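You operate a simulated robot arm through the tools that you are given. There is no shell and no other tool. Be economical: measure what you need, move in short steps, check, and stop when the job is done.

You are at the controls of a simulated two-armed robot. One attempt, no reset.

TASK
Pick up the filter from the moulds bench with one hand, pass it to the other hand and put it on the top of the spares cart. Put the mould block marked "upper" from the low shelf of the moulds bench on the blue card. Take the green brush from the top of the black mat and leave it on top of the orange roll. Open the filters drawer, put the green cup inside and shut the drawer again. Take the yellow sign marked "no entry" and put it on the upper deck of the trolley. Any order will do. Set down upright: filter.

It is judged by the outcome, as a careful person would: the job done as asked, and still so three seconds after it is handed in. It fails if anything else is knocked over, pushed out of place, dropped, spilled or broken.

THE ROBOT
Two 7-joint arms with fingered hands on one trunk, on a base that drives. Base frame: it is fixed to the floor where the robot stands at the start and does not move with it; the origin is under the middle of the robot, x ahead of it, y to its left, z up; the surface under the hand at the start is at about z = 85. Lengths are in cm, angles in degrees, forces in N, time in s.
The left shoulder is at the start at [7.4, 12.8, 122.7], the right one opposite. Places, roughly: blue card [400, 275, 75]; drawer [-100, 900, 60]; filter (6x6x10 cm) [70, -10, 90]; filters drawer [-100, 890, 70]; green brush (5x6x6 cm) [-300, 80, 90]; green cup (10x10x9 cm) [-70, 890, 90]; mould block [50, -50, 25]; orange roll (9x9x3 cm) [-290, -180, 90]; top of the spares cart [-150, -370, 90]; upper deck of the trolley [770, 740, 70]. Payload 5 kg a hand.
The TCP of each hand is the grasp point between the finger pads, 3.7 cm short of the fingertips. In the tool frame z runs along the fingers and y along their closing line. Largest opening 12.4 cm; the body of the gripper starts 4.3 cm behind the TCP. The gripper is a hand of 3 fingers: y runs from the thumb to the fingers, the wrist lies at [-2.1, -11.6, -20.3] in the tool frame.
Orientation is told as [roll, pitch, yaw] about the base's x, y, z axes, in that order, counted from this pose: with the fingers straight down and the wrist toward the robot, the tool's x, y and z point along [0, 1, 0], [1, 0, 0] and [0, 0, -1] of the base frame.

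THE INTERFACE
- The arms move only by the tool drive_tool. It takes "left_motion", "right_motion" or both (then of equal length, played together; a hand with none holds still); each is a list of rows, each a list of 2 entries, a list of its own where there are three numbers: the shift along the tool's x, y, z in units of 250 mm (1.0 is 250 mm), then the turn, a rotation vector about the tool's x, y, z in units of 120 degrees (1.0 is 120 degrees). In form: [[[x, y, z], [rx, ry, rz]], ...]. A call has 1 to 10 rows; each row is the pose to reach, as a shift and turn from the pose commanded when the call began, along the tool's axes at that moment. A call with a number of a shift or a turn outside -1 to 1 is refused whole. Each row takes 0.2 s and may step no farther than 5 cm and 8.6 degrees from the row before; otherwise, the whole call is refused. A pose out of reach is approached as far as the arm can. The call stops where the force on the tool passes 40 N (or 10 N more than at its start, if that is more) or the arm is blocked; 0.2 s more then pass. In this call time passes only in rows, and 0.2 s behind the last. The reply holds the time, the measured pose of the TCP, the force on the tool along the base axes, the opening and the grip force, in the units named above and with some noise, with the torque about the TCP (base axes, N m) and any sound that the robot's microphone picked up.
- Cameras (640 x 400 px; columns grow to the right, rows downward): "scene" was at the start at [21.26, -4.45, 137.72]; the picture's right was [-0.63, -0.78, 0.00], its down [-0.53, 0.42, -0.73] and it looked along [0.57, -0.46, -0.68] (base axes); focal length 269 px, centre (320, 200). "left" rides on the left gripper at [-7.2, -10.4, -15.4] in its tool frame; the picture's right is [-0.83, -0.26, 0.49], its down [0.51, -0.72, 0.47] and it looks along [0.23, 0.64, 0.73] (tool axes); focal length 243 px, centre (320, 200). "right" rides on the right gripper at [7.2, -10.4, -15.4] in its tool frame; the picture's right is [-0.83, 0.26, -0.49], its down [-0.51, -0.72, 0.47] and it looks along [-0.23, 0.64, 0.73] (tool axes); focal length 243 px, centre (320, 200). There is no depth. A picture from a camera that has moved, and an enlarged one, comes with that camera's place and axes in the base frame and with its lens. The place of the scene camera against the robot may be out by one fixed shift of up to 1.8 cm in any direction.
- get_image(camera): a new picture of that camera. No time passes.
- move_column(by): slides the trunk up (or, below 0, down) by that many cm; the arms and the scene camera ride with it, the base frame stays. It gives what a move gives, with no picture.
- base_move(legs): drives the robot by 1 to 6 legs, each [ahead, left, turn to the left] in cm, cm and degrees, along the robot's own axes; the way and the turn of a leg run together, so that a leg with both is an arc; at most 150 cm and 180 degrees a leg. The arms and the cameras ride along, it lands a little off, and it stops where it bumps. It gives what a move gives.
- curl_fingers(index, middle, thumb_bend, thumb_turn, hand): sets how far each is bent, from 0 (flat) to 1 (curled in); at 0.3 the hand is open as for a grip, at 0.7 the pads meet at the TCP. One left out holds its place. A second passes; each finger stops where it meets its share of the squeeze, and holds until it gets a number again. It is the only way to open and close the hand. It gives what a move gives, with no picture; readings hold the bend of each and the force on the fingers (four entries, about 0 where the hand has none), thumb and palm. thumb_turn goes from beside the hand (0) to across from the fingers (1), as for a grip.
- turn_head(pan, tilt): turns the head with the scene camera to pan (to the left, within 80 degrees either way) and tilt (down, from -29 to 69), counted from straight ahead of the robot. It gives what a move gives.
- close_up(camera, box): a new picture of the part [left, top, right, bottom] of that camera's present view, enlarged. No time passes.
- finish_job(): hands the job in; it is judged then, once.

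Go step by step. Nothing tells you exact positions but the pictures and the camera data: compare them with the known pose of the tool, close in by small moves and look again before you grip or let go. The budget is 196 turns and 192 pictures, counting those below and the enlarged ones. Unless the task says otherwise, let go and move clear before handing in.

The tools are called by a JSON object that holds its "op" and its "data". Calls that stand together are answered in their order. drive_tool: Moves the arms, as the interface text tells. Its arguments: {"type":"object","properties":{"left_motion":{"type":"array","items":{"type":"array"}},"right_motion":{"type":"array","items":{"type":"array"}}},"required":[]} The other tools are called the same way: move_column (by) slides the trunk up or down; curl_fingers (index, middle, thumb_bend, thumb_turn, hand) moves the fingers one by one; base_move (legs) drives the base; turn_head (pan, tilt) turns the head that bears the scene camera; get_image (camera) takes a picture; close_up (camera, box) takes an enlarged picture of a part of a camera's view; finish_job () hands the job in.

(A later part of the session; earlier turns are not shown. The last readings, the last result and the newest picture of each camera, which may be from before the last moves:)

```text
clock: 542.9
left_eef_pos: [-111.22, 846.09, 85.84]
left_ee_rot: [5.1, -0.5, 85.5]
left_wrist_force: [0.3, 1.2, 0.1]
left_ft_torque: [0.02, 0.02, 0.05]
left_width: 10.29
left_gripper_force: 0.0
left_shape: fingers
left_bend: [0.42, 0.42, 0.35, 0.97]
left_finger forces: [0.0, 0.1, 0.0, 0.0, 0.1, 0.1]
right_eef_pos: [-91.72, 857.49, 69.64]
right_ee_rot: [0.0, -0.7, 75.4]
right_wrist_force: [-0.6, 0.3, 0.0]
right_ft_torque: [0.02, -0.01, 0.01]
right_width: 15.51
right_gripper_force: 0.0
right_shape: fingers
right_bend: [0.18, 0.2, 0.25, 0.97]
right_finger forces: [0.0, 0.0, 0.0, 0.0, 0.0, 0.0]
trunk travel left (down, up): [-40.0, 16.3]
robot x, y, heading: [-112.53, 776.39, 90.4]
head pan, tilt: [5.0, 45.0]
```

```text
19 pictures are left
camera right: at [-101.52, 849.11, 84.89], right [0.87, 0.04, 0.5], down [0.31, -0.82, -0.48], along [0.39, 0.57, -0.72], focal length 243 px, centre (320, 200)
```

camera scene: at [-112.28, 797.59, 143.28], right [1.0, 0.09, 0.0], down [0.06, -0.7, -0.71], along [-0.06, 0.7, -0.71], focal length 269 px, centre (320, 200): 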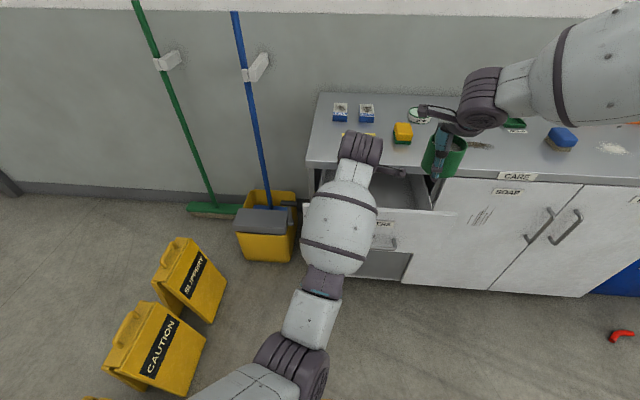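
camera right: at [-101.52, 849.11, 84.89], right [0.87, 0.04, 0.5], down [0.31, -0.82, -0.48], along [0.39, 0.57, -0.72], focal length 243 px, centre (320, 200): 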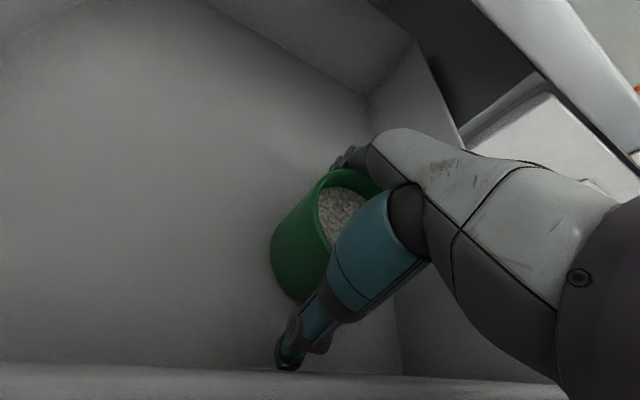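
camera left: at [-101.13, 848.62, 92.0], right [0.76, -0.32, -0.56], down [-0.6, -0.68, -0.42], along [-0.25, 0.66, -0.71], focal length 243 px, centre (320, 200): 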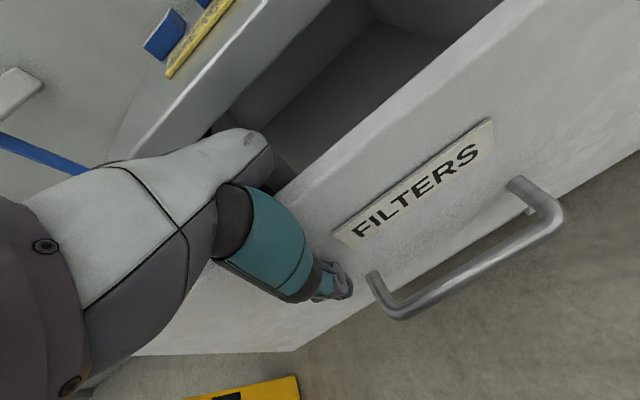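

The cup stands in the drawer. Rising clear, backing off and preparing the left fist to push the drawer shut.

{"op": "move_column", "data": {"by": 16}}

{"op": "drive_tool", "data": {"right_motion": [[[0, 0, -0.15], [0, 0, 0]], [[0, 0, -0.3], [0, 0, 0]], [[0, 0, -0.36], [0, 0, 0]]]}}

{"op": "base_move", "data": {"legs": [[-35, -9, 0]]}}

{"op": "curl_fingers", "data": {"hand": "left", "index": 0.75, "middle": 0.75, "thumb_bend": 0.6}}

{"op": "drive_tool", "data": {"left_motion": [[[0, 0.16, 0], [0, 0, 0]], [[0, 0.32, 0], [0, 0, 0]], [[0, 0.4, 0], [0, 0, 0]]], "right_motion": [[[-0.08, -0.17, 0], [0, 0, 0]], [[-0.16, -0.34, 0], [0, 0, 0]], [[-0.24, -0.5, 0], [0, 0, 0]]]}}

{"op": "get_image", "data": {"camera": "scene"}}

```text
clock: 544.7
left_eef_pos: [-111.24, 846.5, 101.0]
left_ee_rot: [5.1, 0.3, 85.4]
left_wrist_force: [-0.5, 0.4, -0.9]
left_ft_torque: [0.02, 0.0, -0.03]
left_width: 10.3
left_gripper_force: 0.0
left_shape: fingers
left_bend: [0.42, 0.42, 0.35, 0.97]
left_finger forces: [0.0, 0.0, 0.0, 0.0, 0.0, 0.0]
right_eef_pos: [-91.82, 863.54, 107.93]
right_ee_rot: [4.0, -15.4, 74.6]
right_wrist_force: [0.3, -0.3, -0.7]
right_ft_torque: [0.04, 0.02, 0.0]
right_width: 15.47
right_gripper_force: 0.0
right_shape: fingers
right_bend: [0.18, 0.2, 0.25, 0.97]
right_finger forces: [0.0, 0.0, 0.0, 0.0, 0.1, 0.1]
trunk travel left (down, up): [-56.0, 0.3]
robot x, y, heading: [-112.68, 776.98, 90.3]
head pan, tilt: [5.0, 45.0]
```

```text
clock: 545.5
left_eef_pos: [-111.27, 846.68, 101.33]
left_ee_rot: [5.0, 0.1, 85.4]
left_wrist_force: [-0.5, -0.6, -0.4]
left_ft_torque: [-0.02, -0.01, 0.03]
left_width: 10.29
left_gripper_force: 0.1
left_shape: fingers
left_bend: [0.42, 0.42, 0.35, 0.97]
left_finger forces: [0.1, 0.0, 0.0, 0.0, 0.0, 0.0]
right_eef_pos: [-91.75, 861.13, 116.82]
right_ee_rot: [3.9, -15.6, 74.9]
right_wrist_force: [0.5, 0.5, -0.6]
right_ft_torque: [-0.01, -0.04, 0.0]
right_width: 15.49
right_gripper_force: 0.1
right_shape: fingers
right_bend: [0.18, 0.2, 0.25, 0.97]
right_finger forces: [0.0, 0.1, 0.0, 0.0, 0.1, 0.0]
trunk travel left (down, up): [-56.0, 0.3]
robot x, y, heading: [-112.52, 776.67, 90.3]
head pan, tilt: [5.0, 45.0]
```

```text
clock: 547.9
left_eef_pos: [-102.09, 811.57, 101.22]
left_ee_rot: [5.2, 0.0, 85.6]
left_wrist_force: [-0.1, 0.6, -0.5]
left_ft_torque: [-0.01, -0.03, -0.04]
left_width: 10.27
left_gripper_force: 0.1
left_shape: fingers
left_bend: [0.42, 0.42, 0.35, 0.97]
left_finger forces: [0.0, 0.0, 0.0, 0.1, 0.0, 0.0]
right_eef_pos: [-82.79, 826.11, 116.78]
right_ee_rot: [3.9, -15.6, 74.9]
right_wrist_force: [-0.3, 0.4, -0.7]
right_ft_torque: [0.01, -0.03, 0.02]
right_width: 15.49
right_gripper_force: 0.0
right_shape: fingers
right_bend: [0.18, 0.2, 0.25, 0.97]
right_finger forces: [0.0, 0.1, 0.1, 0.1, 0.0, 0.0]
trunk travel left (down, up): [-56.0, 0.3]
robot x, y, heading: [-103.41, 741.67, 90.0]
head pan, tilt: [5.0, 45.0]
```

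```text
clock: 548.9
left_eef_pos: [-102.16, 811.5, 101.36]
left_ee_rot: [5.1, -0.1, 85.6]
left_wrist_force: [0.2, 0.3, 0.4]
left_ft_torque: [0.01, 0.02, 0.01]
left_width: 1.13
left_gripper_force: 0.1
left_shape: fingers
left_bend: [0.75, 0.75, 0.6, 0.97]
left_finger forces: [0.0, 0.0, 0.0, 0.0, 0.0, 0.1]
right_eef_pos: [-82.68, 825.97, 116.81]
right_ee_rot: [4.0, -15.6, 74.9]
right_wrist_force: [0.7, -0.6, 0.4]
right_ft_torque: [-0.01, -0.03, 0.03]
right_width: 15.51
right_gripper_force: 0.0
right_shape: fingers
right_bend: [0.18, 0.2, 0.25, 0.97]
right_finger forces: [0.0, 0.1, 0.0, 0.1, 0.1, 0.0]
trunk travel left (down, up): [-56.0, 0.3]
robot x, y, heading: [-103.29, 741.68, 90.4]
head pan, tilt: [5.0, 45.0]
```

```text
clock: 549.7
left_eef_pos: [-101.16, 821.46, 101.33]
left_ee_rot: [5.2, -0.1, 85.6]
left_wrist_force: [-0.5, 1.0, 0.2]
left_ft_torque: [0.03, 0.01, 0.0]
left_width: 1.09
left_gripper_force: 0.1
left_shape: fingers
left_bend: [0.75, 0.75, 0.6, 0.97]
left_finger forces: [0.0, 0.0, 0.0, 0.1, 0.0, 0.1]
right_eef_pos: [-80.17, 812.75, 113.08]
right_ee_rot: [4.0, -15.7, 74.9]
right_wrist_force: [0.4, 0.4, 0.4]
right_ft_torque: [0.02, -0.04, -0.01]
right_width: 15.52
right_gripper_force: 0.1
right_shape: fingers
right_bend: [0.18, 0.2, 0.25, 0.97]
right_finger forces: [0.1, 0.1, 0.0, 0.0, 0.1, 0.1]
trunk travel left (down, up): [-56.0, 0.3]
robot x, y, heading: [-103.44, 741.81, 90.2]
head pan, tilt: [5.0, 45.0]
```

```text
18 pictures are left
camera scene: at [-103.16, 753.6, 153.94], right [1.0, 0.09, 0.0], down [0.06, -0.7, -0.71], along [-0.07, 0.7, -0.71], focal length 269 px, centre (320, 200)
```

scene: 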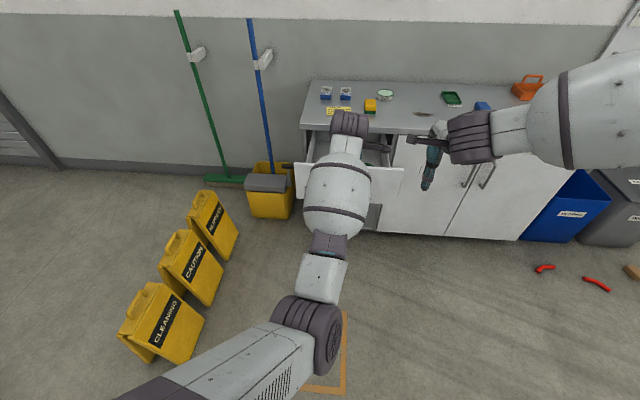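

{"op": "move_column", "data": {"by": -25}}

{"op": "base_move", "data": {"legs": [[12, 0, 0], [10, 0, 0], [8, 0, 0], [6, 0, 0]]}}

{"op": "get_image", "data": {"camera": "scene"}}

```text
clock: 552.2
left_eef_pos: [-101.33, 821.41, 76.35]
left_ee_rot: [5.1, 0.0, 85.5]
left_wrist_force: [0.5, 0.2, 0.6]
left_ft_torque: [0.04, -0.01, -0.05]
left_width: 1.08
left_gripper_force: 0.1
left_shape: fingers
left_bend: [0.75, 0.75, 0.6, 0.97]
left_finger forces: [0.0, 0.0, 0.0, 0.0, 0.0, 0.1]
right_eef_pos: [-80.12, 812.94, 88.21]
right_ee_rot: [3.9, -15.7, 74.9]
right_wrist_force: [-0.2, 0.0, -0.5]
right_ft_torque: [-0.01, 0.0, 0.01]
right_width: 15.5
right_gripper_force: 0.1
right_shape: fingers
right_bend: [0.18, 0.2, 0.25, 0.97]
right_finger forces: [0.0, 0.0, 0.1, 0.1, 0.0, 0.1]
trunk travel left (down, up): [-31.0, 25.3]
robot x, y, heading: [-103.27, 741.51, 90.0]
head pan, tilt: [5.0, 45.0]
```

```text
clock: 555.5
left_eef_pos: [-101.34, 857.46, 76.32]
left_ee_rot: [5.0, 0.0, 85.5]
left_wrist_force: [-0.1, 0.4, -1.1]
left_ft_torque: [-0.01, -0.01, -0.01]
left_width: 1.11
left_gripper_force: 0.0
left_shape: fingers
left_bend: [0.75, 0.75, 0.6, 0.97]
left_finger forces: [0.0, 0.0, 0.0, 0.0, 0.0, 0.1]
right_eef_pos: [-80.27, 849.01, 88.01]
right_ee_rot: [4.0, -15.5, 74.8]
right_wrist_force: [0.7, 0.3, -0.2]
right_ft_torque: [-0.01, 0.0, 0.05]
right_width: 15.51
right_gripper_force: 0.0
right_shape: fingers
right_bend: [0.18, 0.2, 0.25, 0.97]
right_finger forces: [0.0, 0.0, 0.0, 0.0, 0.0, 0.0]
trunk travel left (down, up): [-31.0, 25.3]
robot x, y, heading: [-103.41, 777.59, 90.2]
head pan, tilt: [5.0, 45.0]
```

```text
17 pictures are left
camera scene: at [-103.42, 803.48, 125.85], right [1.0, 0.09, 0.0], down [0.06, -0.7, -0.71], along [-0.06, 0.7, -0.71], focal length 269 px, centre (320, 200)
```

scene: 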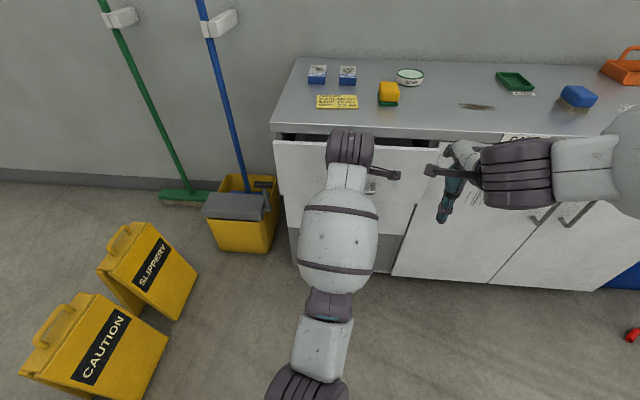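

Nearly shut. Moving the right hand safely up/back and pushing the last centimetres.

{"op": "drive_tool", "data": {"right_motion": [[[0, -0.12, -0.12], [0, 0, 0]], [[0, -0.24, -0.24], [0, 0, 0]]]}}

{"op": "base_move", "data": {"legs": [[4, 0, 0], [3, 0, 0], [3, 0, 0]]}}

{"op": "base_move", "data": {"legs": [[-25, 0, 0]]}}

{"op": "get_image", "data": {"camera": "scene"}}

```text
clock: 556.1
left_eef_pos: [-101.31, 857.43, 76.33]
left_ee_rot: [5.1, 0.0, 85.4]
left_wrist_force: [0.6, 0.0, 0.0]
left_ft_torque: [-0.01, 0.0, 0.01]
left_width: 1.13
left_gripper_force: 0.0
left_shape: fingers
left_bend: [0.75, 0.75, 0.6, 0.97]
left_finger forces: [0.0, 0.1, 0.0, 0.0, 0.1, 0.1]
right_eef_pos: [-81.57, 841.88, 92.19]
right_ee_rot: [4.0, -15.6, 74.8]
right_wrist_force: [0.0, -0.1, -0.4]
right_ft_torque: [0.02, -0.03, 0.02]
right_width: 15.52
right_gripper_force: 0.1
right_shape: fingers
right_bend: [0.18, 0.2, 0.25, 0.97]
right_finger forces: [0.0, 0.0, 0.1, 0.0, 0.0, 0.0]
trunk travel left (down, up): [-31.0, 25.3]
robot x, y, heading: [-103.49, 777.32, 90.3]
head pan, tilt: [5.0, 45.0]
```

```text
clock: 557.9
left_eef_pos: [-101.07, 866.37, 76.62]
left_ee_rot: [5.0, 0.7, 85.3]
left_wrist_force: [0.0, -28.3, 2.8]
left_ft_torque: [1.69, 0.01, 0.22]
left_width: 1.11
left_gripper_force: 13.9
left_shape: fingers
left_bend: [0.75, 0.75, 0.6, 0.97]
left_finger forces: [0.0, 28.5, 0.0, 0.0, 0.0, 0.1]
right_eef_pos: [-81.64, 851.26, 92.24]
right_ee_rot: [4.1, -15.8, 74.8]
right_wrist_force: [0.8, -0.8, -0.5]
right_ft_torque: [-0.01, 0.0, 0.02]
right_width: 15.51
right_gripper_force: 0.1
right_shape: fingers
right_bend: [0.18, 0.2, 0.25, 0.97]
right_finger forces: [0.1, 0.1, 0.0, 0.0, 0.0, 0.0]
trunk travel left (down, up): [-31.0, 25.3]
robot x, y, heading: [-103.24, 787.07, 90.1]
head pan, tilt: [5.0, 45.0]
stopped in leg 3: the force on the tool passed its limit at 172 N (the readings are from after the stop); the commanded pose is now the measured one
```

```text
clock: 559.7
left_eef_pos: [-101.24, 841.34, 76.37]
left_ee_rot: [5.0, 0.6, 85.5]
left_wrist_force: [-0.4, 0.6, -0.4]
left_ft_torque: [0.0, -0.01, 0.03]
left_width: 1.1
left_gripper_force: 0.1
left_shape: fingers
left_bend: [0.75, 0.75, 0.6, 0.97]
left_finger forces: [0.0, 0.0, 0.1, 0.1, 0.1, 0.0]
right_eef_pos: [-81.59, 826.34, 92.17]
right_ee_rot: [4.0, -15.7, 74.9]
right_wrist_force: [-0.5, -0.1, 0.2]
right_ft_torque: [0.01, 0.01, -0.03]
right_width: 15.54
right_gripper_force: 0.1
right_shape: fingers
right_bend: [0.18, 0.2, 0.25, 0.97]
right_finger forces: [0.1, 0.0, 0.0, 0.0, 0.0, 0.1]
trunk travel left (down, up): [-31.0, 25.3]
robot x, y, heading: [-103.03, 762.23, 90.5]
head pan, tilt: [5.0, 45.0]
```

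```text
16 pictures are left
camera scene: at [-103.39, 787.88, 125.84], right [1.0, 0.09, 0.0], down [0.06, -0.7, -0.71], along [-0.06, 0.7, -0.71], focal length 269 px, centre (320, 200)
```

scene: 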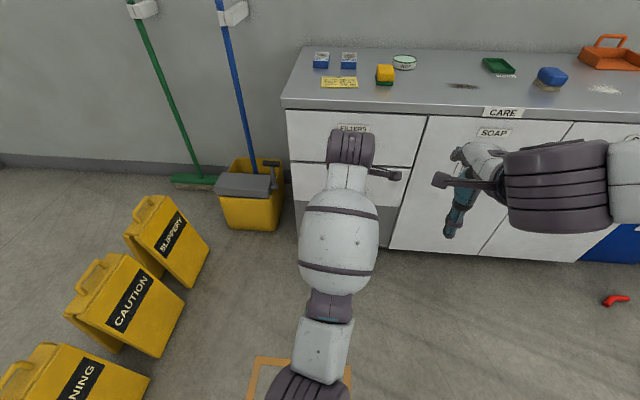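

The drawer is flush shut with the cup inside. Now driving back around for the sign; raising the trunk and retracing the route.

{"op": "move_column", "data": {"by": 24}}

{"op": "base_move", "data": {"legs": [[-80, -90, -0.4], [-78, -121, 0], [-144, 0, 0], [-136, 0, 0], [-75, 103, 0], [-120, 0, 0]]}}

```text
clock: 562.2
left_eef_pos: [-101.3, 841.39, 100.09]
left_ee_rot: [5.1, 0.7, 85.5]
left_wrist_force: [0.3, 0.5, -0.4]
left_ft_torque: [0.02, 0.0, 0.0]
left_width: 1.1
left_gripper_force: 0.1
left_shape: fingers
left_bend: [0.75, 0.75, 0.6, 0.97]
left_finger forces: [0.0, 0.0, 0.1, 0.0, 0.0, 0.0]
right_eef_pos: [-81.53, 826.4, 115.91]
right_ee_rot: [3.9, -15.6, 74.9]
right_wrist_force: [0.5, 0.9, 0.0]
right_ft_torque: [0.0, -0.03, -0.01]
right_width: 15.49
right_gripper_force: 0.0
right_shape: fingers
right_bend: [0.18, 0.2, 0.25, 0.97]
right_finger forces: [0.0, 0.0, 0.0, 0.0, 0.1, 0.0]
trunk travel left (down, up): [-55.0, 1.3]
robot x, y, heading: [-103.41, 762.23, 90.1]
head pan, tilt: [5.0, 45.0]
```

```text
clock: 608.6
left_eef_pos: [27.35, 208.97, 100.3]
left_ee_rot: [5.1, 0.6, 89.0]
left_wrist_force: [0.2, 0.0, 0.4]
left_ft_torque: [-0.01, 0.02, 0.01]
left_width: 1.09
left_gripper_force: 0.1
left_shape: fingers
left_bend: [0.75, 0.75, 0.6, 0.97]
left_finger forces: [0.0, 0.0, 0.0, 0.0, 0.0, 0.0]
right_eef_pos: [47.9, 195.11, 116.06]
right_ee_rot: [4.1, -15.5, 78.2]
right_wrist_force: [-0.7, -0.4, -0.7]
right_ft_torque: [0.01, 0.03, -0.02]
right_width: 15.54
right_gripper_force: 0.1
right_shape: fingers
right_bend: [0.18, 0.2, 0.25, 0.97]
right_finger forces: [0.0, 0.0, 0.0, 0.0, 0.1, 0.0]
trunk travel left (down, up): [-55.0, 1.3]
robot x, y, heading: [30.15, 129.68, 93.8]
head pan, tilt: [5.0, 45.0]
```

{"op": "base_move", "data": {"legs": [[0, 66, 0], [0, 0, -3.8], [-140, 0, 0], [-113, 0, 0]]}}

```text
clock: 627.0
left_eef_pos: [-32.63, -45.13, 100.22]
left_ee_rot: [4.9, 0.6, 84.9]
left_wrist_force: [-0.1, -0.4, 0.1]
left_ft_torque: [0.01, 0.03, 0.04]
left_width: 1.06
left_gripper_force: 0.1
left_shape: fingers
left_bend: [0.75, 0.75, 0.6, 0.97]
left_finger forces: [0.0, 0.0, 0.0, 0.0, 0.1, 0.1]
right_eef_pos: [-13.32, -60.4, 116.05]
right_ee_rot: [4.0, -15.7, 74.1]
right_wrist_force: [-0.4, 0.2, 0.6]
right_ft_torque: [-0.01, -0.01, 0.05]
right_width: 15.53
right_gripper_force: 0.1
right_shape: fingers
right_bend: [0.18, 0.2, 0.25, 0.97]
right_finger forces: [0.0, 0.1, 0.0, 0.0, 0.1, 0.0]
trunk travel left (down, up): [-55.0, 1.3]
robot x, y, heading: [-35.63, -124.38, 89.5]
head pan, tilt: [5.0, 45.0]
```

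{"op": "base_move", "data": {"legs": [[0, 0, -89.5], [125, 0, 0], [125, 0, 0], [116, 0, 0], [0, 0, 90]]}}

```text
clock: 652.8
left_eef_pos: [339.57, -58.25, 100.42]
left_ee_rot: [5.0, 0.5, 83.9]
left_wrist_force: [-0.4, -0.1, -0.4]
left_ft_torque: [0.0, -0.01, 0.02]
left_width: 1.08
left_gripper_force: 0.1
left_shape: fingers
left_bend: [0.75, 0.75, 0.6, 0.97]
left_finger forces: [0.0, 0.0, 0.1, 0.0, 0.0, 0.1]
right_eef_pos: [358.83, -73.82, 116.19]
right_ee_rot: [4.0, -15.7, 73.4]
right_wrist_force: [-0.3, 0.3, 0.4]
right_ft_torque: [-0.02, 0.03, 0.0]
right_width: 15.49
right_gripper_force: 0.0
right_shape: fingers
right_bend: [0.18, 0.2, 0.25, 0.97]
right_finger forces: [0.1, 0.0, 0.1, 0.1, 0.0, 0.0]
trunk travel left (down, up): [-55.0, 1.3]
robot x, y, heading: [335.29, -137.33, 88.2]
head pan, tilt: [5.0, 45.0]
```

{"op": "base_move", "data": {"legs": [[0, 0, 1.5], [149, 0, 0], [149, 0, 0], [149, 0, 0], [149, 0, 0], [140, 0, 0]]}}

{"op": "turn_head", "data": {"pan": 15, "tilt": 10}}

{"op": "close_up", "data": {"camera": "scene", "box": [200, 60, 520, 260]}}

```text
clock: 688.2
left_eef_pos: [332.29, 681.78, 100.5]
left_ee_rot: [5.1, 0.5, 85.0]
left_wrist_force: [-1.0, 0.8, 0.2]
left_ft_torque: [0.0, 0.01, -0.01]
left_width: 1.08
left_gripper_force: 0.1
left_shape: fingers
left_bend: [0.75, 0.75, 0.6, 0.97]
left_finger forces: [0.0, 0.0, 0.0, 0.0, 0.1, 0.0]
right_eef_pos: [351.77, 666.58, 116.21]
right_ee_rot: [4.0, -15.6, 74.3]
right_wrist_force: [-0.4, -0.2, 0.4]
right_ft_torque: [-0.02, 0.02, 0.03]
right_width: 15.52
right_gripper_force: 0.2
right_shape: fingers
right_bend: [0.18, 0.2, 0.25, 0.97]
right_finger forces: [0.0, 0.0, 0.1, 0.0, 0.0, 0.1]
trunk travel left (down, up): [-55.0, 1.3]
robot x, y, heading: [329.16, 602.6, 89.7]
head pan, tilt: [5.0, 45.0]
```

```text
clock: 689.2
left_eef_pos: [332.27, 681.88, 100.33]
left_ee_rot: [5.0, 0.5, 85.0]
left_wrist_force: [0.6, -0.2, 0.1]
left_ft_torque: [0.0, 0.0, -0.01]
left_width: 1.08
left_gripper_force: 0.0
left_shape: fingers
left_bend: [0.75, 0.75, 0.6, 0.97]
left_finger forces: [0.0, 0.0, 0.1, 0.0, 0.0, 0.0]
right_eef_pos: [351.74, 666.5, 116.25]
right_ee_rot: [3.9, -15.7, 74.4]
right_wrist_force: [0.3, 0.2, 0.0]
right_ft_torque: [0.0, 0.06, 0.04]
right_width: 15.52
right_gripper_force: 0.0
right_shape: fingers
right_bend: [0.18, 0.2, 0.25, 0.97]
right_finger forces: [0.0, 0.0, 0.1, 0.1, 0.0, 0.0]
trunk travel left (down, up): [-55.0, 1.3]
robot x, y, heading: [329.32, 602.85, 89.9]
head pan, tilt: [15.0, 10.0]
```

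```text
2.00 times, centred on (360, 160) of scene
camera zoom: at [327.85, 616.99, 158.4], right [0.97, 0.25, 0.0], down [0.04, -0.17, -0.98], along [-0.25, 0.95, -0.17], focal length 539 px, centre (240, 280)
```

zoom: 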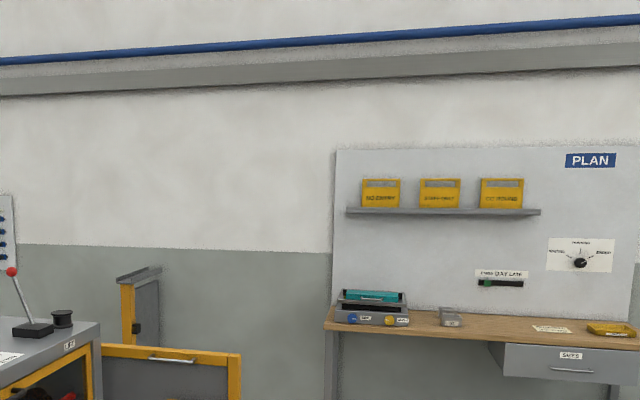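

{"op": "close_up", "data": {"camera": "scene", "box": [370, 135, 480, 180]}}

```text
5.82 times, centred on (425, 158) of scene
camera zoom: at [327.85, 616.99, 158.4], right [0.97, 0.25, 0.0], down [0.04, -0.17, -0.98], along [-0.25, 0.95, -0.17], focal length 1567 px, centre (-291, 447)
```

zoom: 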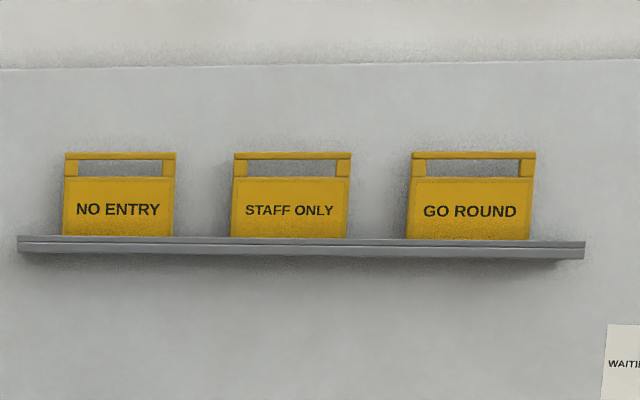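

"NO ENTRY" is the left sign on the PLAN shelf, at about x 327, y≈925, z 147–162, with a handle bar on top. Preparing the left hand pointing forward and high.

{"op": "drive_tool", "data": {"left_motion": [[[0, -0.08, -0.11], [-0.0694, 0, 0]], [[0, -0.16, -0.22], [-0.1389, -0.005, 0]], [[0, -0.24, -0.33], [-0.2083, -0.01, 0]], [[0, -0.32, -0.44], [-0.2778, -0.015, 0]], [[0, -0.4, -0.55], [-0.3472, -0.02, 0]], [[0, -0.48, -0.66], [-0.4167, -0.025, 0]], [[0, -0.56, -0.77], [-0.4861, -0.03, 0]], [[0, -0.64, -0.88], [-0.5556, -0.035, 0]], [[0, -0.72, -0.99], [-0.625, -0.04, 0]]]}}

```text
clock: 691.2
left_eef_pos: [333.1, 663.85, 125.24]
left_ee_rot: [5.3, -74.5, 77.2]
left_wrist_force: [-0.1, 0.2, -0.5]
left_ft_torque: [-0.04, 0.02, 0.03]
left_width: 1.07
left_gripper_force: 0.0
left_shape: fingers
left_bend: [0.75, 0.75, 0.6, 0.97]
left_finger forces: [0.1, 0.0, 0.0, 0.0, 0.0, 0.0]
right_eef_pos: [351.77, 666.52, 116.23]
right_ee_rot: [4.0, -15.8, 74.4]
right_wrist_force: [0.3, 1.2, 0.2]
right_ft_torque: [-0.01, -0.03, 0.0]
right_width: 15.49
right_gripper_force: 0.0
right_shape: fingers
right_bend: [0.18, 0.2, 0.25, 0.97]
right_finger forces: [0.0, 0.0, 0.0, 0.0, 0.0, 0.0]
trunk travel left (down, up): [-55.0, 1.3]
robot x, y, heading: [329.5, 602.55, 89.9]
head pan, tilt: [15.0, 10.0]
```

{"op": "drive_tool", "data": {"left_motion": [[[0.005, 0.185, -0.051], [0, 0.011, -0.003]], [[0.01, 0.37, -0.102], [0, 0.022, -0.006]], [[0.014, 0.555, -0.153], [0, 0.034, -0.01]], [[0.019, 0.74, -0.204], [0, 0.045, -0.013]], [[0.024, 0.925, -0.255], [0.001, 0.056, -0.016]]]}}

{"op": "curl_fingers", "data": {"hand": "left", "index": 0.53, "middle": 0.53, "thumb_bend": 0.52}}

{"op": "base_move", "data": {"legs": [[149, 0, 0], [72, -16, 0]]}}

{"op": "get_image", "data": {"camera": "left"}}

```text
clock: 692.4
left_eef_pos: [332.8, 663.97, 149.2]
left_ee_rot: [5.2, -74.3, 84.2]
left_wrist_force: [-0.6, -0.1, -0.9]
left_ft_torque: [0.01, 0.02, -0.03]
left_width: 1.07
left_gripper_force: 0.1
left_shape: fingers
left_bend: [0.75, 0.75, 0.6, 0.97]
left_finger forces: [0.0, 0.0, 0.0, 0.0, 0.1, 0.1]
right_eef_pos: [351.84, 666.62, 116.14]
right_ee_rot: [3.9, -15.6, 74.3]
right_wrist_force: [1.1, 0.0, -0.5]
right_ft_torque: [0.01, 0.0, 0.01]
right_width: 15.52
right_gripper_force: 0.0
right_shape: fingers
right_bend: [0.18, 0.2, 0.25, 0.97]
right_finger forces: [0.0, 0.1, 0.0, 0.0, 0.0, 0.0]
trunk travel left (down, up): [-55.0, 1.3]
robot x, y, heading: [329.36, 602.53, 89.7]
head pan, tilt: [15.0, 10.0]
```

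```text
clock: 693.4
left_eef_pos: [332.86, 663.87, 149.09]
left_ee_rot: [5.2, -74.4, 84.3]
left_wrist_force: [0.0, -0.3, -0.3]
left_ft_torque: [-0.01, 0.03, -0.01]
left_width: 5.94
left_gripper_force: 0.0
left_shape: fingers
left_bend: [0.53, 0.53, 0.52, 0.97]
left_finger forces: [0.0, 0.0, 0.1, 0.1, 0.1, 0.1]
right_eef_pos: [351.86, 666.6, 116.22]
right_ee_rot: [4.0, -15.6, 74.2]
right_wrist_force: [-1.2, -0.5, 0.0]
right_ft_torque: [0.01, 0.0, -0.01]
right_width: 15.52
right_gripper_force: 0.0
right_shape: fingers
right_bend: [0.18, 0.2, 0.25, 0.97]
right_finger forces: [0.0, 0.0, 0.0, 0.0, 0.0, 0.0]
trunk travel left (down, up): [-55.0, 1.3]
robot x, y, heading: [329.47, 602.54, 89.7]
head pan, tilt: [15.0, 10.0]
```

```text
clock: 704.4
left_eef_pos: [359.37, 883.51, 149.19]
left_ee_rot: [5.0, -74.4, 81.4]
left_wrist_force: [-0.3, -0.3, 0.5]
left_ft_torque: [-0.05, -0.03, 0.05]
left_width: 5.93
left_gripper_force: 0.1
left_shape: fingers
left_bend: [0.53, 0.53, 0.52, 0.97]
left_finger forces: [0.0, 0.0, 0.0, 0.1, 0.0, 0.0]
right_eef_pos: [378.29, 885.15, 116.26]
right_ee_rot: [3.9, -15.7, 71.4]
right_wrist_force: [-0.7, 0.1, 0.7]
right_ft_torque: [0.03, -0.02, -0.01]
right_width: 15.52
right_gripper_force: 0.1
right_shape: fingers
right_bend: [0.18, 0.2, 0.25, 0.97]
right_finger forces: [0.0, 0.1, 0.0, 0.0, 0.0, 0.0]
trunk travel left (down, up): [-55.0, 1.3]
robot x, y, heading: [352.71, 822.75, 86.9]
head pan, tilt: [15.0, 10.0]
```

```text
13 pictures are left
camera left: at [365.34, 865.47, 143.13], right [0.84, 0.35, -0.4], down [-0.51, 0.29, -0.81], along [-0.16, 0.89, 0.43], focal length 243 px, centre (320, 200)
```

left: 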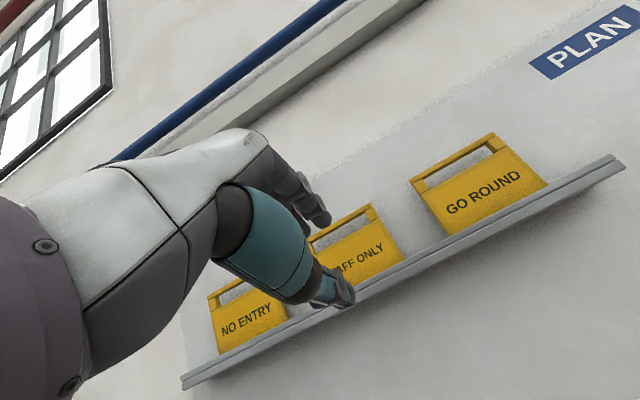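

The sign's handle bar is at about (327, 919, 162). Correcting the base and bringing the left hand in front of the bar.

{"op": "base_move", "data": {"legs": [[0, 0, 3.1], [16, 14, 0]]}}

{"op": "drive_tool", "data": {"left_motion": [[[0.127, 0.125, 0.039], [0, 0, 0]], [[0.254, 0.25, 0.079], [0, 0, 0]], [[0.38, 0.374, 0.118], [0, 0, 0]], [[0.507, 0.5, 0.158], [0, 0, 0]], [[0.634, 0.624, 0.197], [0, 0, 0]]]}}

{"op": "get_image", "data": {"camera": "left"}}

```text
clock: 706.7
left_eef_pos: [342.76, 899.94, 149.27]
left_ee_rot: [5.3, -74.4, 84.2]
left_wrist_force: [1.0, 0.8, 0.4]
left_ft_torque: [-0.01, -0.01, 0.04]
left_width: 5.93
left_gripper_force: 0.0
left_shape: fingers
left_bend: [0.53, 0.53, 0.52, 0.97]
left_finger forces: [0.0, 0.1, 0.0, 0.1, 0.0, 0.1]
right_eef_pos: [361.54, 902.69, 116.25]
right_ee_rot: [4.1, -15.8, 74.5]
right_wrist_force: [0.3, -0.5, 0.4]
right_ft_torque: [0.02, -0.01, -0.01]
right_width: 15.5
right_gripper_force: 0.1
right_shape: fingers
right_bend: [0.18, 0.2, 0.25, 0.97]
right_finger forces: [0.1, 0.0, 0.0, 0.0, 0.0, 0.2]
trunk travel left (down, up): [-55.0, 1.3]
robot x, y, heading: [339.18, 838.88, 89.6]
head pan, tilt: [15.0, 10.0]
```

```text
clock: 707.9
left_eef_pos: [327.05, 909.1, 163.06]
left_ee_rot: [4.7, -74.2, 84.8]
left_wrist_force: [-0.3, 0.3, -0.4]
left_ft_torque: [0.04, 0.01, -0.04]
left_width: 5.96
left_gripper_force: 0.0
left_shape: fingers
left_bend: [0.53, 0.53, 0.52, 0.97]
left_finger forces: [0.0, 0.1, 0.0, 0.0, 0.0, 0.1]
right_eef_pos: [361.38, 902.77, 116.29]
right_ee_rot: [3.9, -15.7, 74.5]
right_wrist_force: [0.1, -0.2, -0.4]
right_ft_torque: [-0.05, -0.02, -0.02]
right_width: 15.51
right_gripper_force: 0.0
right_shape: fingers
right_bend: [0.18, 0.2, 0.25, 0.97]
right_finger forces: [0.0, 0.1, 0.0, 0.0, 0.1, 0.0]
trunk travel left (down, up): [-55.0, 1.3]
robot x, y, heading: [339.34, 839.06, 89.8]
head pan, tilt: [15.0, 10.0]
```

```text
12 pictures are left
camera left: at [333.99, 891.49, 157.06], right [0.83, 0.39, -0.4], down [-0.52, 0.27, -0.81], along [-0.21, 0.88, 0.42], focal length 243 px, centre (320, 200)
```

left: 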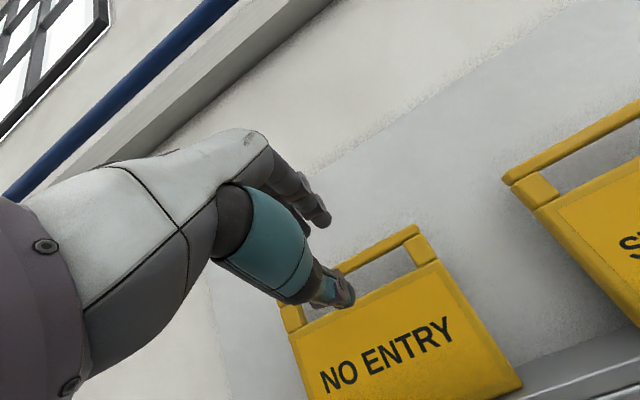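

Thumb is level with the slot below the bar. Moving straight in.

{"op": "drive_tool", "data": {"left_motion": [[[0, 0.02, 0.11], [0, 0, 0]], [[0, 0.04, 0.22], [0, 0, 0]], [[0, 0.06, 0.33], [0, 0, 0]]]}}

{"op": "get_image", "data": {"camera": "left"}}

```text
clock: 708.7
left_eef_pos: [327.43, 917.59, 162.3]
left_ee_rot: [5.1, -74.2, 84.5]
left_wrist_force: [0.0, 0.5, 0.5]
left_ft_torque: [0.02, 0.01, 0.01]
left_width: 5.93
left_gripper_force: 0.0
left_shape: fingers
left_bend: [0.53, 0.53, 0.52, 0.97]
left_finger forces: [0.0, 0.1, 0.0, 0.1, 0.0, 0.0]
right_eef_pos: [361.63, 902.86, 116.12]
right_ee_rot: [4.0, -15.7, 74.6]
right_wrist_force: [0.6, 0.6, 0.8]
right_ft_torque: [0.0, -0.01, -0.03]
right_width: 15.54
right_gripper_force: 0.0
right_shape: fingers
right_bend: [0.18, 0.2, 0.25, 0.97]
right_finger forces: [0.0, 0.0, 0.1, 0.1, 0.0, 0.1]
trunk travel left (down, up): [-55.0, 1.3]
robot x, y, heading: [338.78, 839.13, 90.0]
head pan, tilt: [15.0, 10.0]
```

```text
11 pictures are left
camera left: at [334.32, 900.04, 156.34], right [0.83, 0.39, -0.4], down [-0.52, 0.27, -0.81], along [-0.21, 0.88, 0.43], focal length 243 px, centre (320, 200)
```

left: 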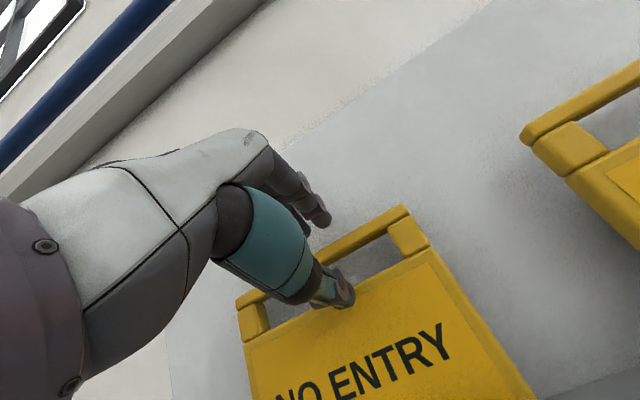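

{"op": "drive_tool", "data": {"left_motion": [[[0, 0.012, 0.05], [0, 0, 0]]]}}

{"op": "curl_fingers", "data": {"hand": "left", "index": 0.75, "middle": 0.75, "thumb_bend": 0.7}}

{"op": "get_image", "data": {"camera": "left"}}

```text
clock: 709.1
left_eef_pos: [327.39, 918.89, 162.53]
left_ee_rot: [5.0, -74.3, 84.5]
left_wrist_force: [0.1, 0.2, 0.6]
left_ft_torque: [0.02, 0.0, -0.02]
left_width: 5.94
left_gripper_force: 0.1
left_shape: fingers
left_bend: [0.53, 0.53, 0.52, 0.97]
left_finger forces: [0.0, 0.0, 0.0, 0.1, 0.0, 0.0]
right_eef_pos: [361.4, 902.95, 116.06]
right_ee_rot: [4.0, -15.6, 74.6]
right_wrist_force: [-0.6, 0.8, 0.7]
right_ft_torque: [0.01, -0.01, -0.02]
right_width: 15.54
right_gripper_force: 0.0
right_shape: fingers
right_bend: [0.18, 0.2, 0.25, 0.97]
right_finger forces: [0.1, 0.0, 0.0, 0.1, 0.0, 0.0]
trunk travel left (down, up): [-55.0, 1.3]
robot x, y, heading: [339.16, 838.96, 89.9]
head pan, tilt: [15.0, 10.0]
```

```text
clock: 710.1
left_eef_pos: [327.49, 918.82, 162.56]
left_ee_rot: [5.2, -74.4, 84.5]
left_wrist_force: [0.0, 0.6, 0.3]
left_ft_torque: [0.0, -0.03, 0.03]
left_width: 0.22
left_gripper_force: 0.1
left_shape: fingers
left_bend: [0.74, 0.75, 0.68, 0.97]
left_finger forces: [0.0, 0.0, 0.0, 0.0, 0.0, 0.0]
right_eef_pos: [361.44, 902.87, 116.14]
right_ee_rot: [4.0, -15.7, 74.4]
right_wrist_force: [0.7, -0.5, 0.3]
right_ft_torque: [0.01, -0.01, -0.03]
right_width: 15.5
right_gripper_force: 0.0
right_shape: fingers
right_bend: [0.18, 0.2, 0.25, 0.97]
right_finger forces: [0.0, 0.0, 0.0, 0.1, 0.0, 0.0]
trunk travel left (down, up): [-55.0, 1.3]
robot x, y, heading: [338.98, 839.08, 89.8]
head pan, tilt: [15.0, 10.0]
```

```text
10 pictures are left
camera left: at [334.35, 901.19, 156.39], right [0.82, 0.39, -0.4], down [-0.52, 0.27, -0.81], along [-0.21, 0.88, 0.43], focal length 243 px, centre (320, 200)
```

left: 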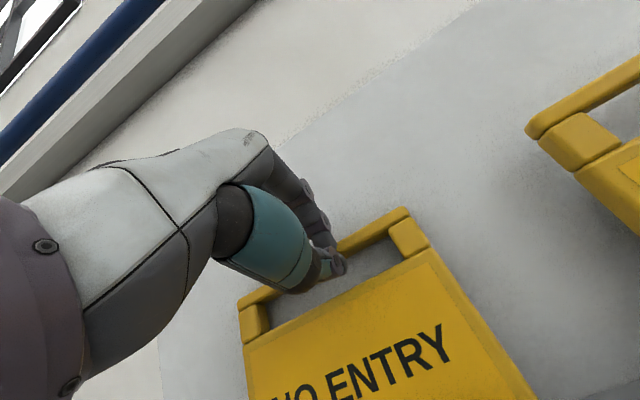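

The bar is a few centimetres deeper (y≈925.5) than I took it. Reopening and moving further in.

{"op": "curl_fingers", "data": {"hand": "left", "index": 0.53, "middle": 0.53, "thumb_bend": 0.53}}

{"op": "drive_tool", "data": {"left_motion": [[[0, 0.022, 0.059], [0, 0, 0]], [[0, 0.044, 0.118], [0, 0, 0]], [[0, 0.066, 0.177], [0, 0, 0]]]}}

{"op": "curl_fingers", "data": {"hand": "left", "index": 0.75, "middle": 0.75, "thumb_bend": 0.72}}

```text
clock: 711.1
left_eef_pos: [327.4, 918.82, 162.45]
left_ee_rot: [5.2, -74.4, 84.5]
left_wrist_force: [-0.2, 0.2, 0.6]
left_ft_torque: [-0.01, 0.03, 0.0]
left_width: 5.77
left_gripper_force: 0.1
left_shape: fingers
left_bend: [0.53, 0.53, 0.53, 0.97]
left_finger forces: [0.1, 0.1, 0.0, 0.1, 0.0, 0.1]
right_eef_pos: [361.51, 902.93, 116.16]
right_ee_rot: [3.9, -15.6, 74.4]
right_wrist_force: [0.6, -0.6, 0.0]
right_ft_torque: [-0.01, 0.02, -0.01]
right_width: 15.54
right_gripper_force: 0.0
right_shape: fingers
right_bend: [0.18, 0.2, 0.25, 0.97]
right_finger forces: [0.0, 0.0, 0.1, 0.0, 0.0, 0.1]
trunk travel left (down, up): [-55.0, 1.3]
robot x, y, heading: [339.45, 838.72, 89.9]
head pan, tilt: [15.0, 10.0]
```

```text
clock: 711.8
left_eef_pos: [327.49, 920.47, 164.33]
left_ee_rot: [5.4, -76.1, 84.0]
left_wrist_force: [-0.8, -47.8, 2.2]
left_ft_torque: [0.83, -0.11, -0.54]
left_width: 4.61
left_gripper_force: 23.7
left_shape: fingers
left_bend: [0.61, 0.56, 0.53, 0.97]
left_finger forces: [41.0, 7.1, 0.0, 0.0, 0.1, 0.0]
right_eef_pos: [361.33, 902.0, 116.81]
right_ee_rot: [4.1, -16.1, 74.5]
right_wrist_force: [-0.2, 0.7, -0.7]
right_ft_torque: [-0.03, 0.03, -0.01]
right_width: 15.54
right_gripper_force: 0.1
right_shape: fingers
right_bend: [0.18, 0.2, 0.25, 0.97]
right_finger forces: [0.0, 0.0, 0.0, 0.1, 0.0, 0.1]
trunk travel left (down, up): [-55.0, 1.3]
robot x, y, heading: [339.51, 838.69, 90.0]
head pan, tilt: [15.0, 10.0]
stopped in row 3 (left hand): the force on the tool passed its limit at 46 N (the readings are from after the stop); the commanded pose is now the measured one
```

```text
clock: 712.8
left_eef_pos: [327.54, 921.85, 163.23]
left_ee_rot: [5.2, -74.9, 84.3]
left_wrist_force: [-0.6, -5.4, 11.1]
left_ft_torque: [0.33, 0.08, -0.11]
left_width: 1.38
left_gripper_force: 18.9
left_shape: fingers
left_bend: [0.75, 0.74, 0.65, 0.97]
left_finger forces: [16.8, 7.5, 0.0, 0.0, 13.1, 0.0]
right_eef_pos: [361.42, 902.57, 116.23]
right_ee_rot: [4.0, -15.7, 74.5]
right_wrist_force: [-0.1, -0.4, 0.4]
right_ft_torque: [0.03, -0.04, -0.01]
right_width: 15.52
right_gripper_force: 0.0
right_shape: fingers
right_bend: [0.18, 0.2, 0.25, 0.97]
right_finger forces: [0.0, 0.0, 0.1, 0.0, 0.0, 0.0]
trunk travel left (down, up): [-55.0, 1.3]
robot x, y, heading: [339.29, 838.71, 89.9]
head pan, tilt: [15.0, 10.0]
```

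{"op": "get_image", "data": {"camera": "left"}}

```text
9 pictures are left
camera left: at [334.42, 904.22, 156.89], right [0.83, 0.4, -0.4], down [-0.52, 0.28, -0.81], along [-0.21, 0.88, 0.44], focal length 243 px, centre (320, 200)
```

left: 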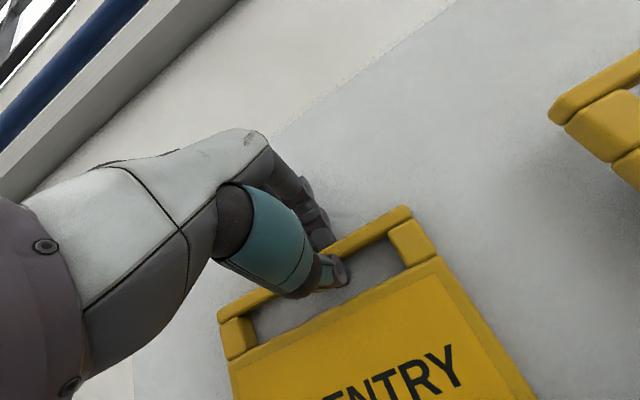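

The bar is gripped. Lifting 5 cm and backing away.

{"op": "drive_tool", "data": {"left_motion": [[[0, 0.07, -0.02], [0, 0, 0]], [[0, 0.135, -0.037], [0, 0, 0]], [[0, 0.2, -0.055], [0, 0, 0]]]}}

{"op": "base_move", "data": {"legs": [[-60, 0, 0], [-110, 0, 0]]}}

{"op": "turn_head", "data": {"pan": -60, "tilt": 15}}

{"op": "get_image", "data": {"camera": "scene"}}

```text
clock: 713.6
left_eef_pos: [327.72, 921.78, 168.22]
left_ee_rot: [5.1, -74.8, 84.4]
left_wrist_force: [0.9, -5.0, -2.4]
left_ft_torque: [-0.09, 0.0, -0.01]
left_width: 1.45
left_gripper_force: 13.4
left_shape: fingers
left_bend: [0.75, 0.75, 0.64, 0.96]
left_finger forces: [9.1, 2.6, 0.0, 0.0, 14.6, 0.1]
right_eef_pos: [361.52, 902.74, 116.15]
right_ee_rot: [4.1, -15.7, 74.6]
right_wrist_force: [-0.4, -0.4, 0.4]
right_ft_torque: [0.04, -0.02, 0.03]
right_width: 15.51
right_gripper_force: 0.0
right_shape: fingers
right_bend: [0.18, 0.2, 0.25, 0.97]
right_finger forces: [0.0, 0.0, 0.0, 0.0, 0.1, 0.0]
trunk travel left (down, up): [-55.0, 1.3]
robot x, y, heading: [339.7, 838.46, 90.1]
head pan, tilt: [15.0, 10.0]
```

```text
clock: 722.2
left_eef_pos: [327.74, 752.42, 167.91]
left_ee_rot: [5.1, -74.7, 84.6]
left_wrist_force: [-0.5, 1.1, -2.2]
left_ft_torque: [-0.03, -0.01, -0.04]
left_width: 1.45
left_gripper_force: 12.0
left_shape: fingers
left_bend: [0.74, 0.75, 0.64, 0.96]
left_finger forces: [9.3, 2.2, 0.0, 0.0, 13.6, 0.0]
right_eef_pos: [361.76, 733.48, 116.16]
right_ee_rot: [4.0, -15.7, 74.9]
right_wrist_force: [1.0, -0.6, -0.4]
right_ft_torque: [-0.02, 0.0, 0.02]
right_width: 15.51
right_gripper_force: 0.2
right_shape: fingers
right_bend: [0.18, 0.2, 0.25, 0.97]
right_finger forces: [0.0, 0.1, 0.1, 0.0, 0.0, 0.0]
trunk travel left (down, up): [-55.0, 1.3]
robot x, y, heading: [339.79, 669.1, 90.1]
head pan, tilt: [15.0, 10.0]
```

```text
clock: 723.6
left_eef_pos: [327.91, 752.24, 168.12]
left_ee_rot: [5.1, -74.8, 84.5]
left_wrist_force: [0.1, 0.3, -1.2]
left_ft_torque: [-0.02, 0.01, -0.04]
left_width: 1.44
left_gripper_force: 12.0
left_shape: fingers
left_bend: [0.74, 0.75, 0.64, 0.96]
left_finger forces: [9.4, 2.0, 0.1, 0.0, 13.6, 0.0]
right_eef_pos: [361.7, 733.43, 116.27]
right_ee_rot: [4.0, -15.6, 74.7]
right_wrist_force: [0.0, 1.4, -0.2]
right_ft_torque: [-0.01, 0.02, 0.0]
right_width: 15.52
right_gripper_force: 0.0
right_shape: fingers
right_bend: [0.18, 0.2, 0.25, 0.97]
right_finger forces: [0.1, 0.0, 0.1, 0.0, 0.1, 0.0]
trunk travel left (down, up): [-55.0, 1.3]
robot x, y, heading: [339.88, 668.89, 90.2]
head pan, tilt: [-60.0, 15.0]
```

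```text
8 pictures are left
camera scene: at [348.75, 679.28, 157.59], right [0.5, -0.86, 0.0], down [-0.22, -0.13, -0.97], along [0.83, 0.49, -0.26], focal length 269 px, centre (320, 200)
```

scene: 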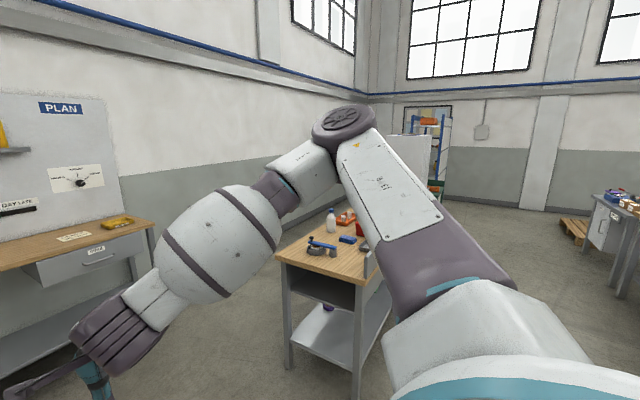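

The sign is held. The trolley is to the east; I'll drive along the aisle between the two benches (y≈640).

{"op": "base_move", "data": {"legs": [[-29, 0, 0], [0, 0, -90], [150, 0, 0], [120, 0, 0]]}}

{"op": "turn_head", "data": {"pan": 28, "tilt": 22}}

{"op": "get_image", "data": {"camera": "scene"}}

```text
clock: 741.9
left_eef_pos: [686.08, 662.02, 168.2]
left_ee_rot: [5.3, -74.9, -3.6]
left_wrist_force: [-0.3, -1.4, -1.3]
left_ft_torque: [0.0, 0.06, -0.02]
left_width: 1.42
left_gripper_force: 11.8
left_shape: fingers
left_bend: [0.74, 0.75, 0.64, 0.96]
left_finger forces: [9.2, 2.1, 0.0, 0.0, 13.5, 0.1]
right_eef_pos: [668.36, 627.53, 116.34]
right_ee_rot: [4.0, -15.8, -13.2]
right_wrist_force: [-0.5, 0.1, -0.9]
right_ft_torque: [0.02, -0.01, 0.02]
right_width: 15.52
right_gripper_force: 0.0
right_shape: fingers
right_bend: [0.18, 0.2, 0.25, 0.97]
right_finger forces: [0.0, 0.0, 0.0, 0.0, 0.0, 0.0]
trunk travel left (down, up): [-55.0, 1.3]
robot x, y, heading: [603.45, 647.07, 2.0]
head pan, tilt: [-60.0, 15.0]
```

```text
clock: 743.5
left_eef_pos: [686.15, 662.09, 168.09]
left_ee_rot: [5.1, -74.8, -3.4]
left_wrist_force: [0.2, 0.4, -2.7]
left_ft_torque: [-0.02, 0.02, -0.01]
left_width: 1.45
left_gripper_force: 13.0
left_shape: fingers
left_bend: [0.74, 0.75, 0.64, 0.96]
left_finger forces: [9.2, 2.1, 0.1, 0.1, 13.5, 0.1]
right_eef_pos: [668.47, 627.61, 116.12]
right_ee_rot: [3.9, -15.6, -13.3]
right_wrist_force: [-0.6, 0.6, 0.4]
right_ft_torque: [0.0, 0.01, 0.03]
right_width: 15.56
right_gripper_force: 0.1
right_shape: fingers
right_bend: [0.18, 0.2, 0.25, 0.97]
right_finger forces: [0.0, 0.0, 0.0, 0.0, 0.0, 0.0]
trunk travel left (down, up): [-55.0, 1.3]
robot x, y, heading: [603.38, 646.8, 2.0]
head pan, tilt: [28.0, 22.0]
```

```text
7 pictures are left
camera scene: at [617.07, 652.86, 156.45], right [0.5, -0.87, 0.0], down [-0.32, -0.19, -0.93], along [0.8, 0.46, -0.37], focal length 269 px, centre (320, 200)
```

scene: 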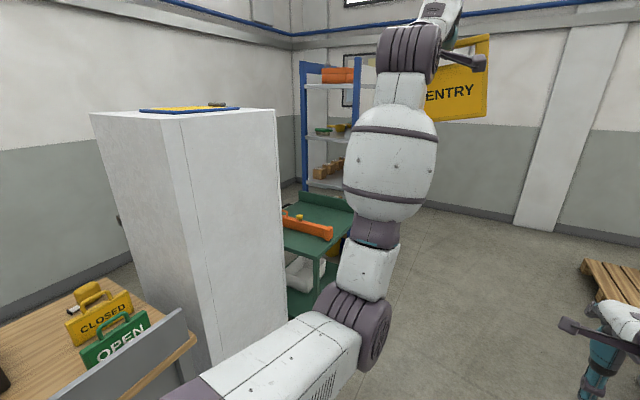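

The green trolley stands past the white cabinet; upper deck near (725–790, 715–765). Driving in front of it and facing it.

{"op": "base_move", "data": {"legs": [[148, 0, 0], [22, 0, 0], [0, 0, 88]]}}

{"op": "turn_head", "data": {"pan": 0, "tilt": 42}}

{"op": "get_image", "data": {"camera": "scene"}}

```text
clock: 754.4
left_eef_pos: [811.47, 726.1, 168.35]
left_ee_rot: [5.8, -75.0, 47.8]
left_wrist_force: [5.3, -5.5, -3.8]
left_ft_torque: [-0.04, -0.12, -0.04]
left_width: 1.41
left_gripper_force: 16.9
left_shape: fingers
left_bend: [0.74, 0.75, 0.66, 0.93]
left_finger forces: [12.3, 4.0, 0.0, 0.1, 16.6, 0.0]
right_eef_pos: [827.4, 691.91, 116.11]
right_ee_rot: [4.1, -15.6, 39.8]
right_wrist_force: [0.1, -0.5, 1.2]
right_ft_torque: [-0.01, -0.01, 0.01]
right_width: 15.54
right_gripper_force: 0.1
right_shape: fingers
right_bend: [0.18, 0.2, 0.25, 0.97]
right_finger forces: [0.0, 0.0, 0.0, 0.0, 0.0, 0.0]
trunk travel left (down, up): [-55.0, 1.3]
robot x, y, heading: [772.46, 651.69, 55.3]
head pan, tilt: [28.0, 22.0]
stopped in leg 3: the force on the tool passed its limit at 52 N (the readings are from after the stop); the commanded pose is now the measured one
```

```text
clock: 755.4
left_eef_pos: [811.37, 725.96, 168.33]
left_ee_rot: [6.1, -74.9, 47.7]
left_wrist_force: [8.4, -6.7, -2.7]
left_ft_torque: [-0.07, -0.17, -0.1]
left_width: 1.43
left_gripper_force: 16.5
left_shape: fingers
left_bend: [0.74, 0.75, 0.66, 0.93]
left_finger forces: [12.1, 4.5, 0.1, 0.1, 16.9, 0.1]
right_eef_pos: [827.49, 691.89, 116.11]
right_ee_rot: [4.1, -15.6, 39.8]
right_wrist_force: [-0.5, -0.6, 0.1]
right_ft_torque: [0.01, 0.0, -0.02]
right_width: 15.5
right_gripper_force: 0.1
right_shape: fingers
right_bend: [0.18, 0.2, 0.25, 0.97]
right_finger forces: [0.0, 0.0, 0.0, 0.0, 0.0, 0.0]
trunk travel left (down, up): [-55.0, 1.3]
robot x, y, heading: [772.57, 652.23, 55.3]
head pan, tilt: [0.0, 42.0]
```

```text
6 pictures are left
camera scene: at [781.07, 663.24, 153.35], right [0.82, -0.57, 0.0], down [-0.38, -0.55, -0.74], along [0.42, 0.61, -0.67], focal length 269 px, centre (320, 200)
```

scene: 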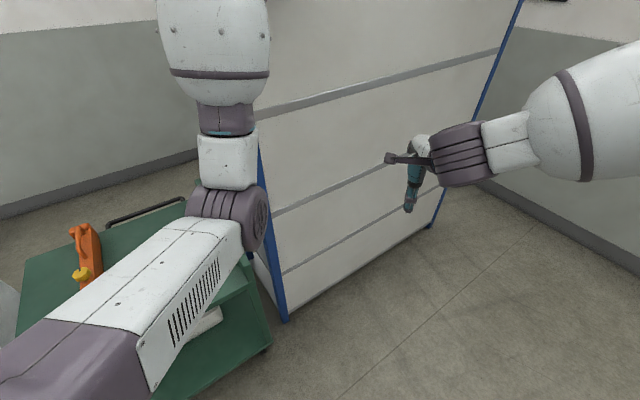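

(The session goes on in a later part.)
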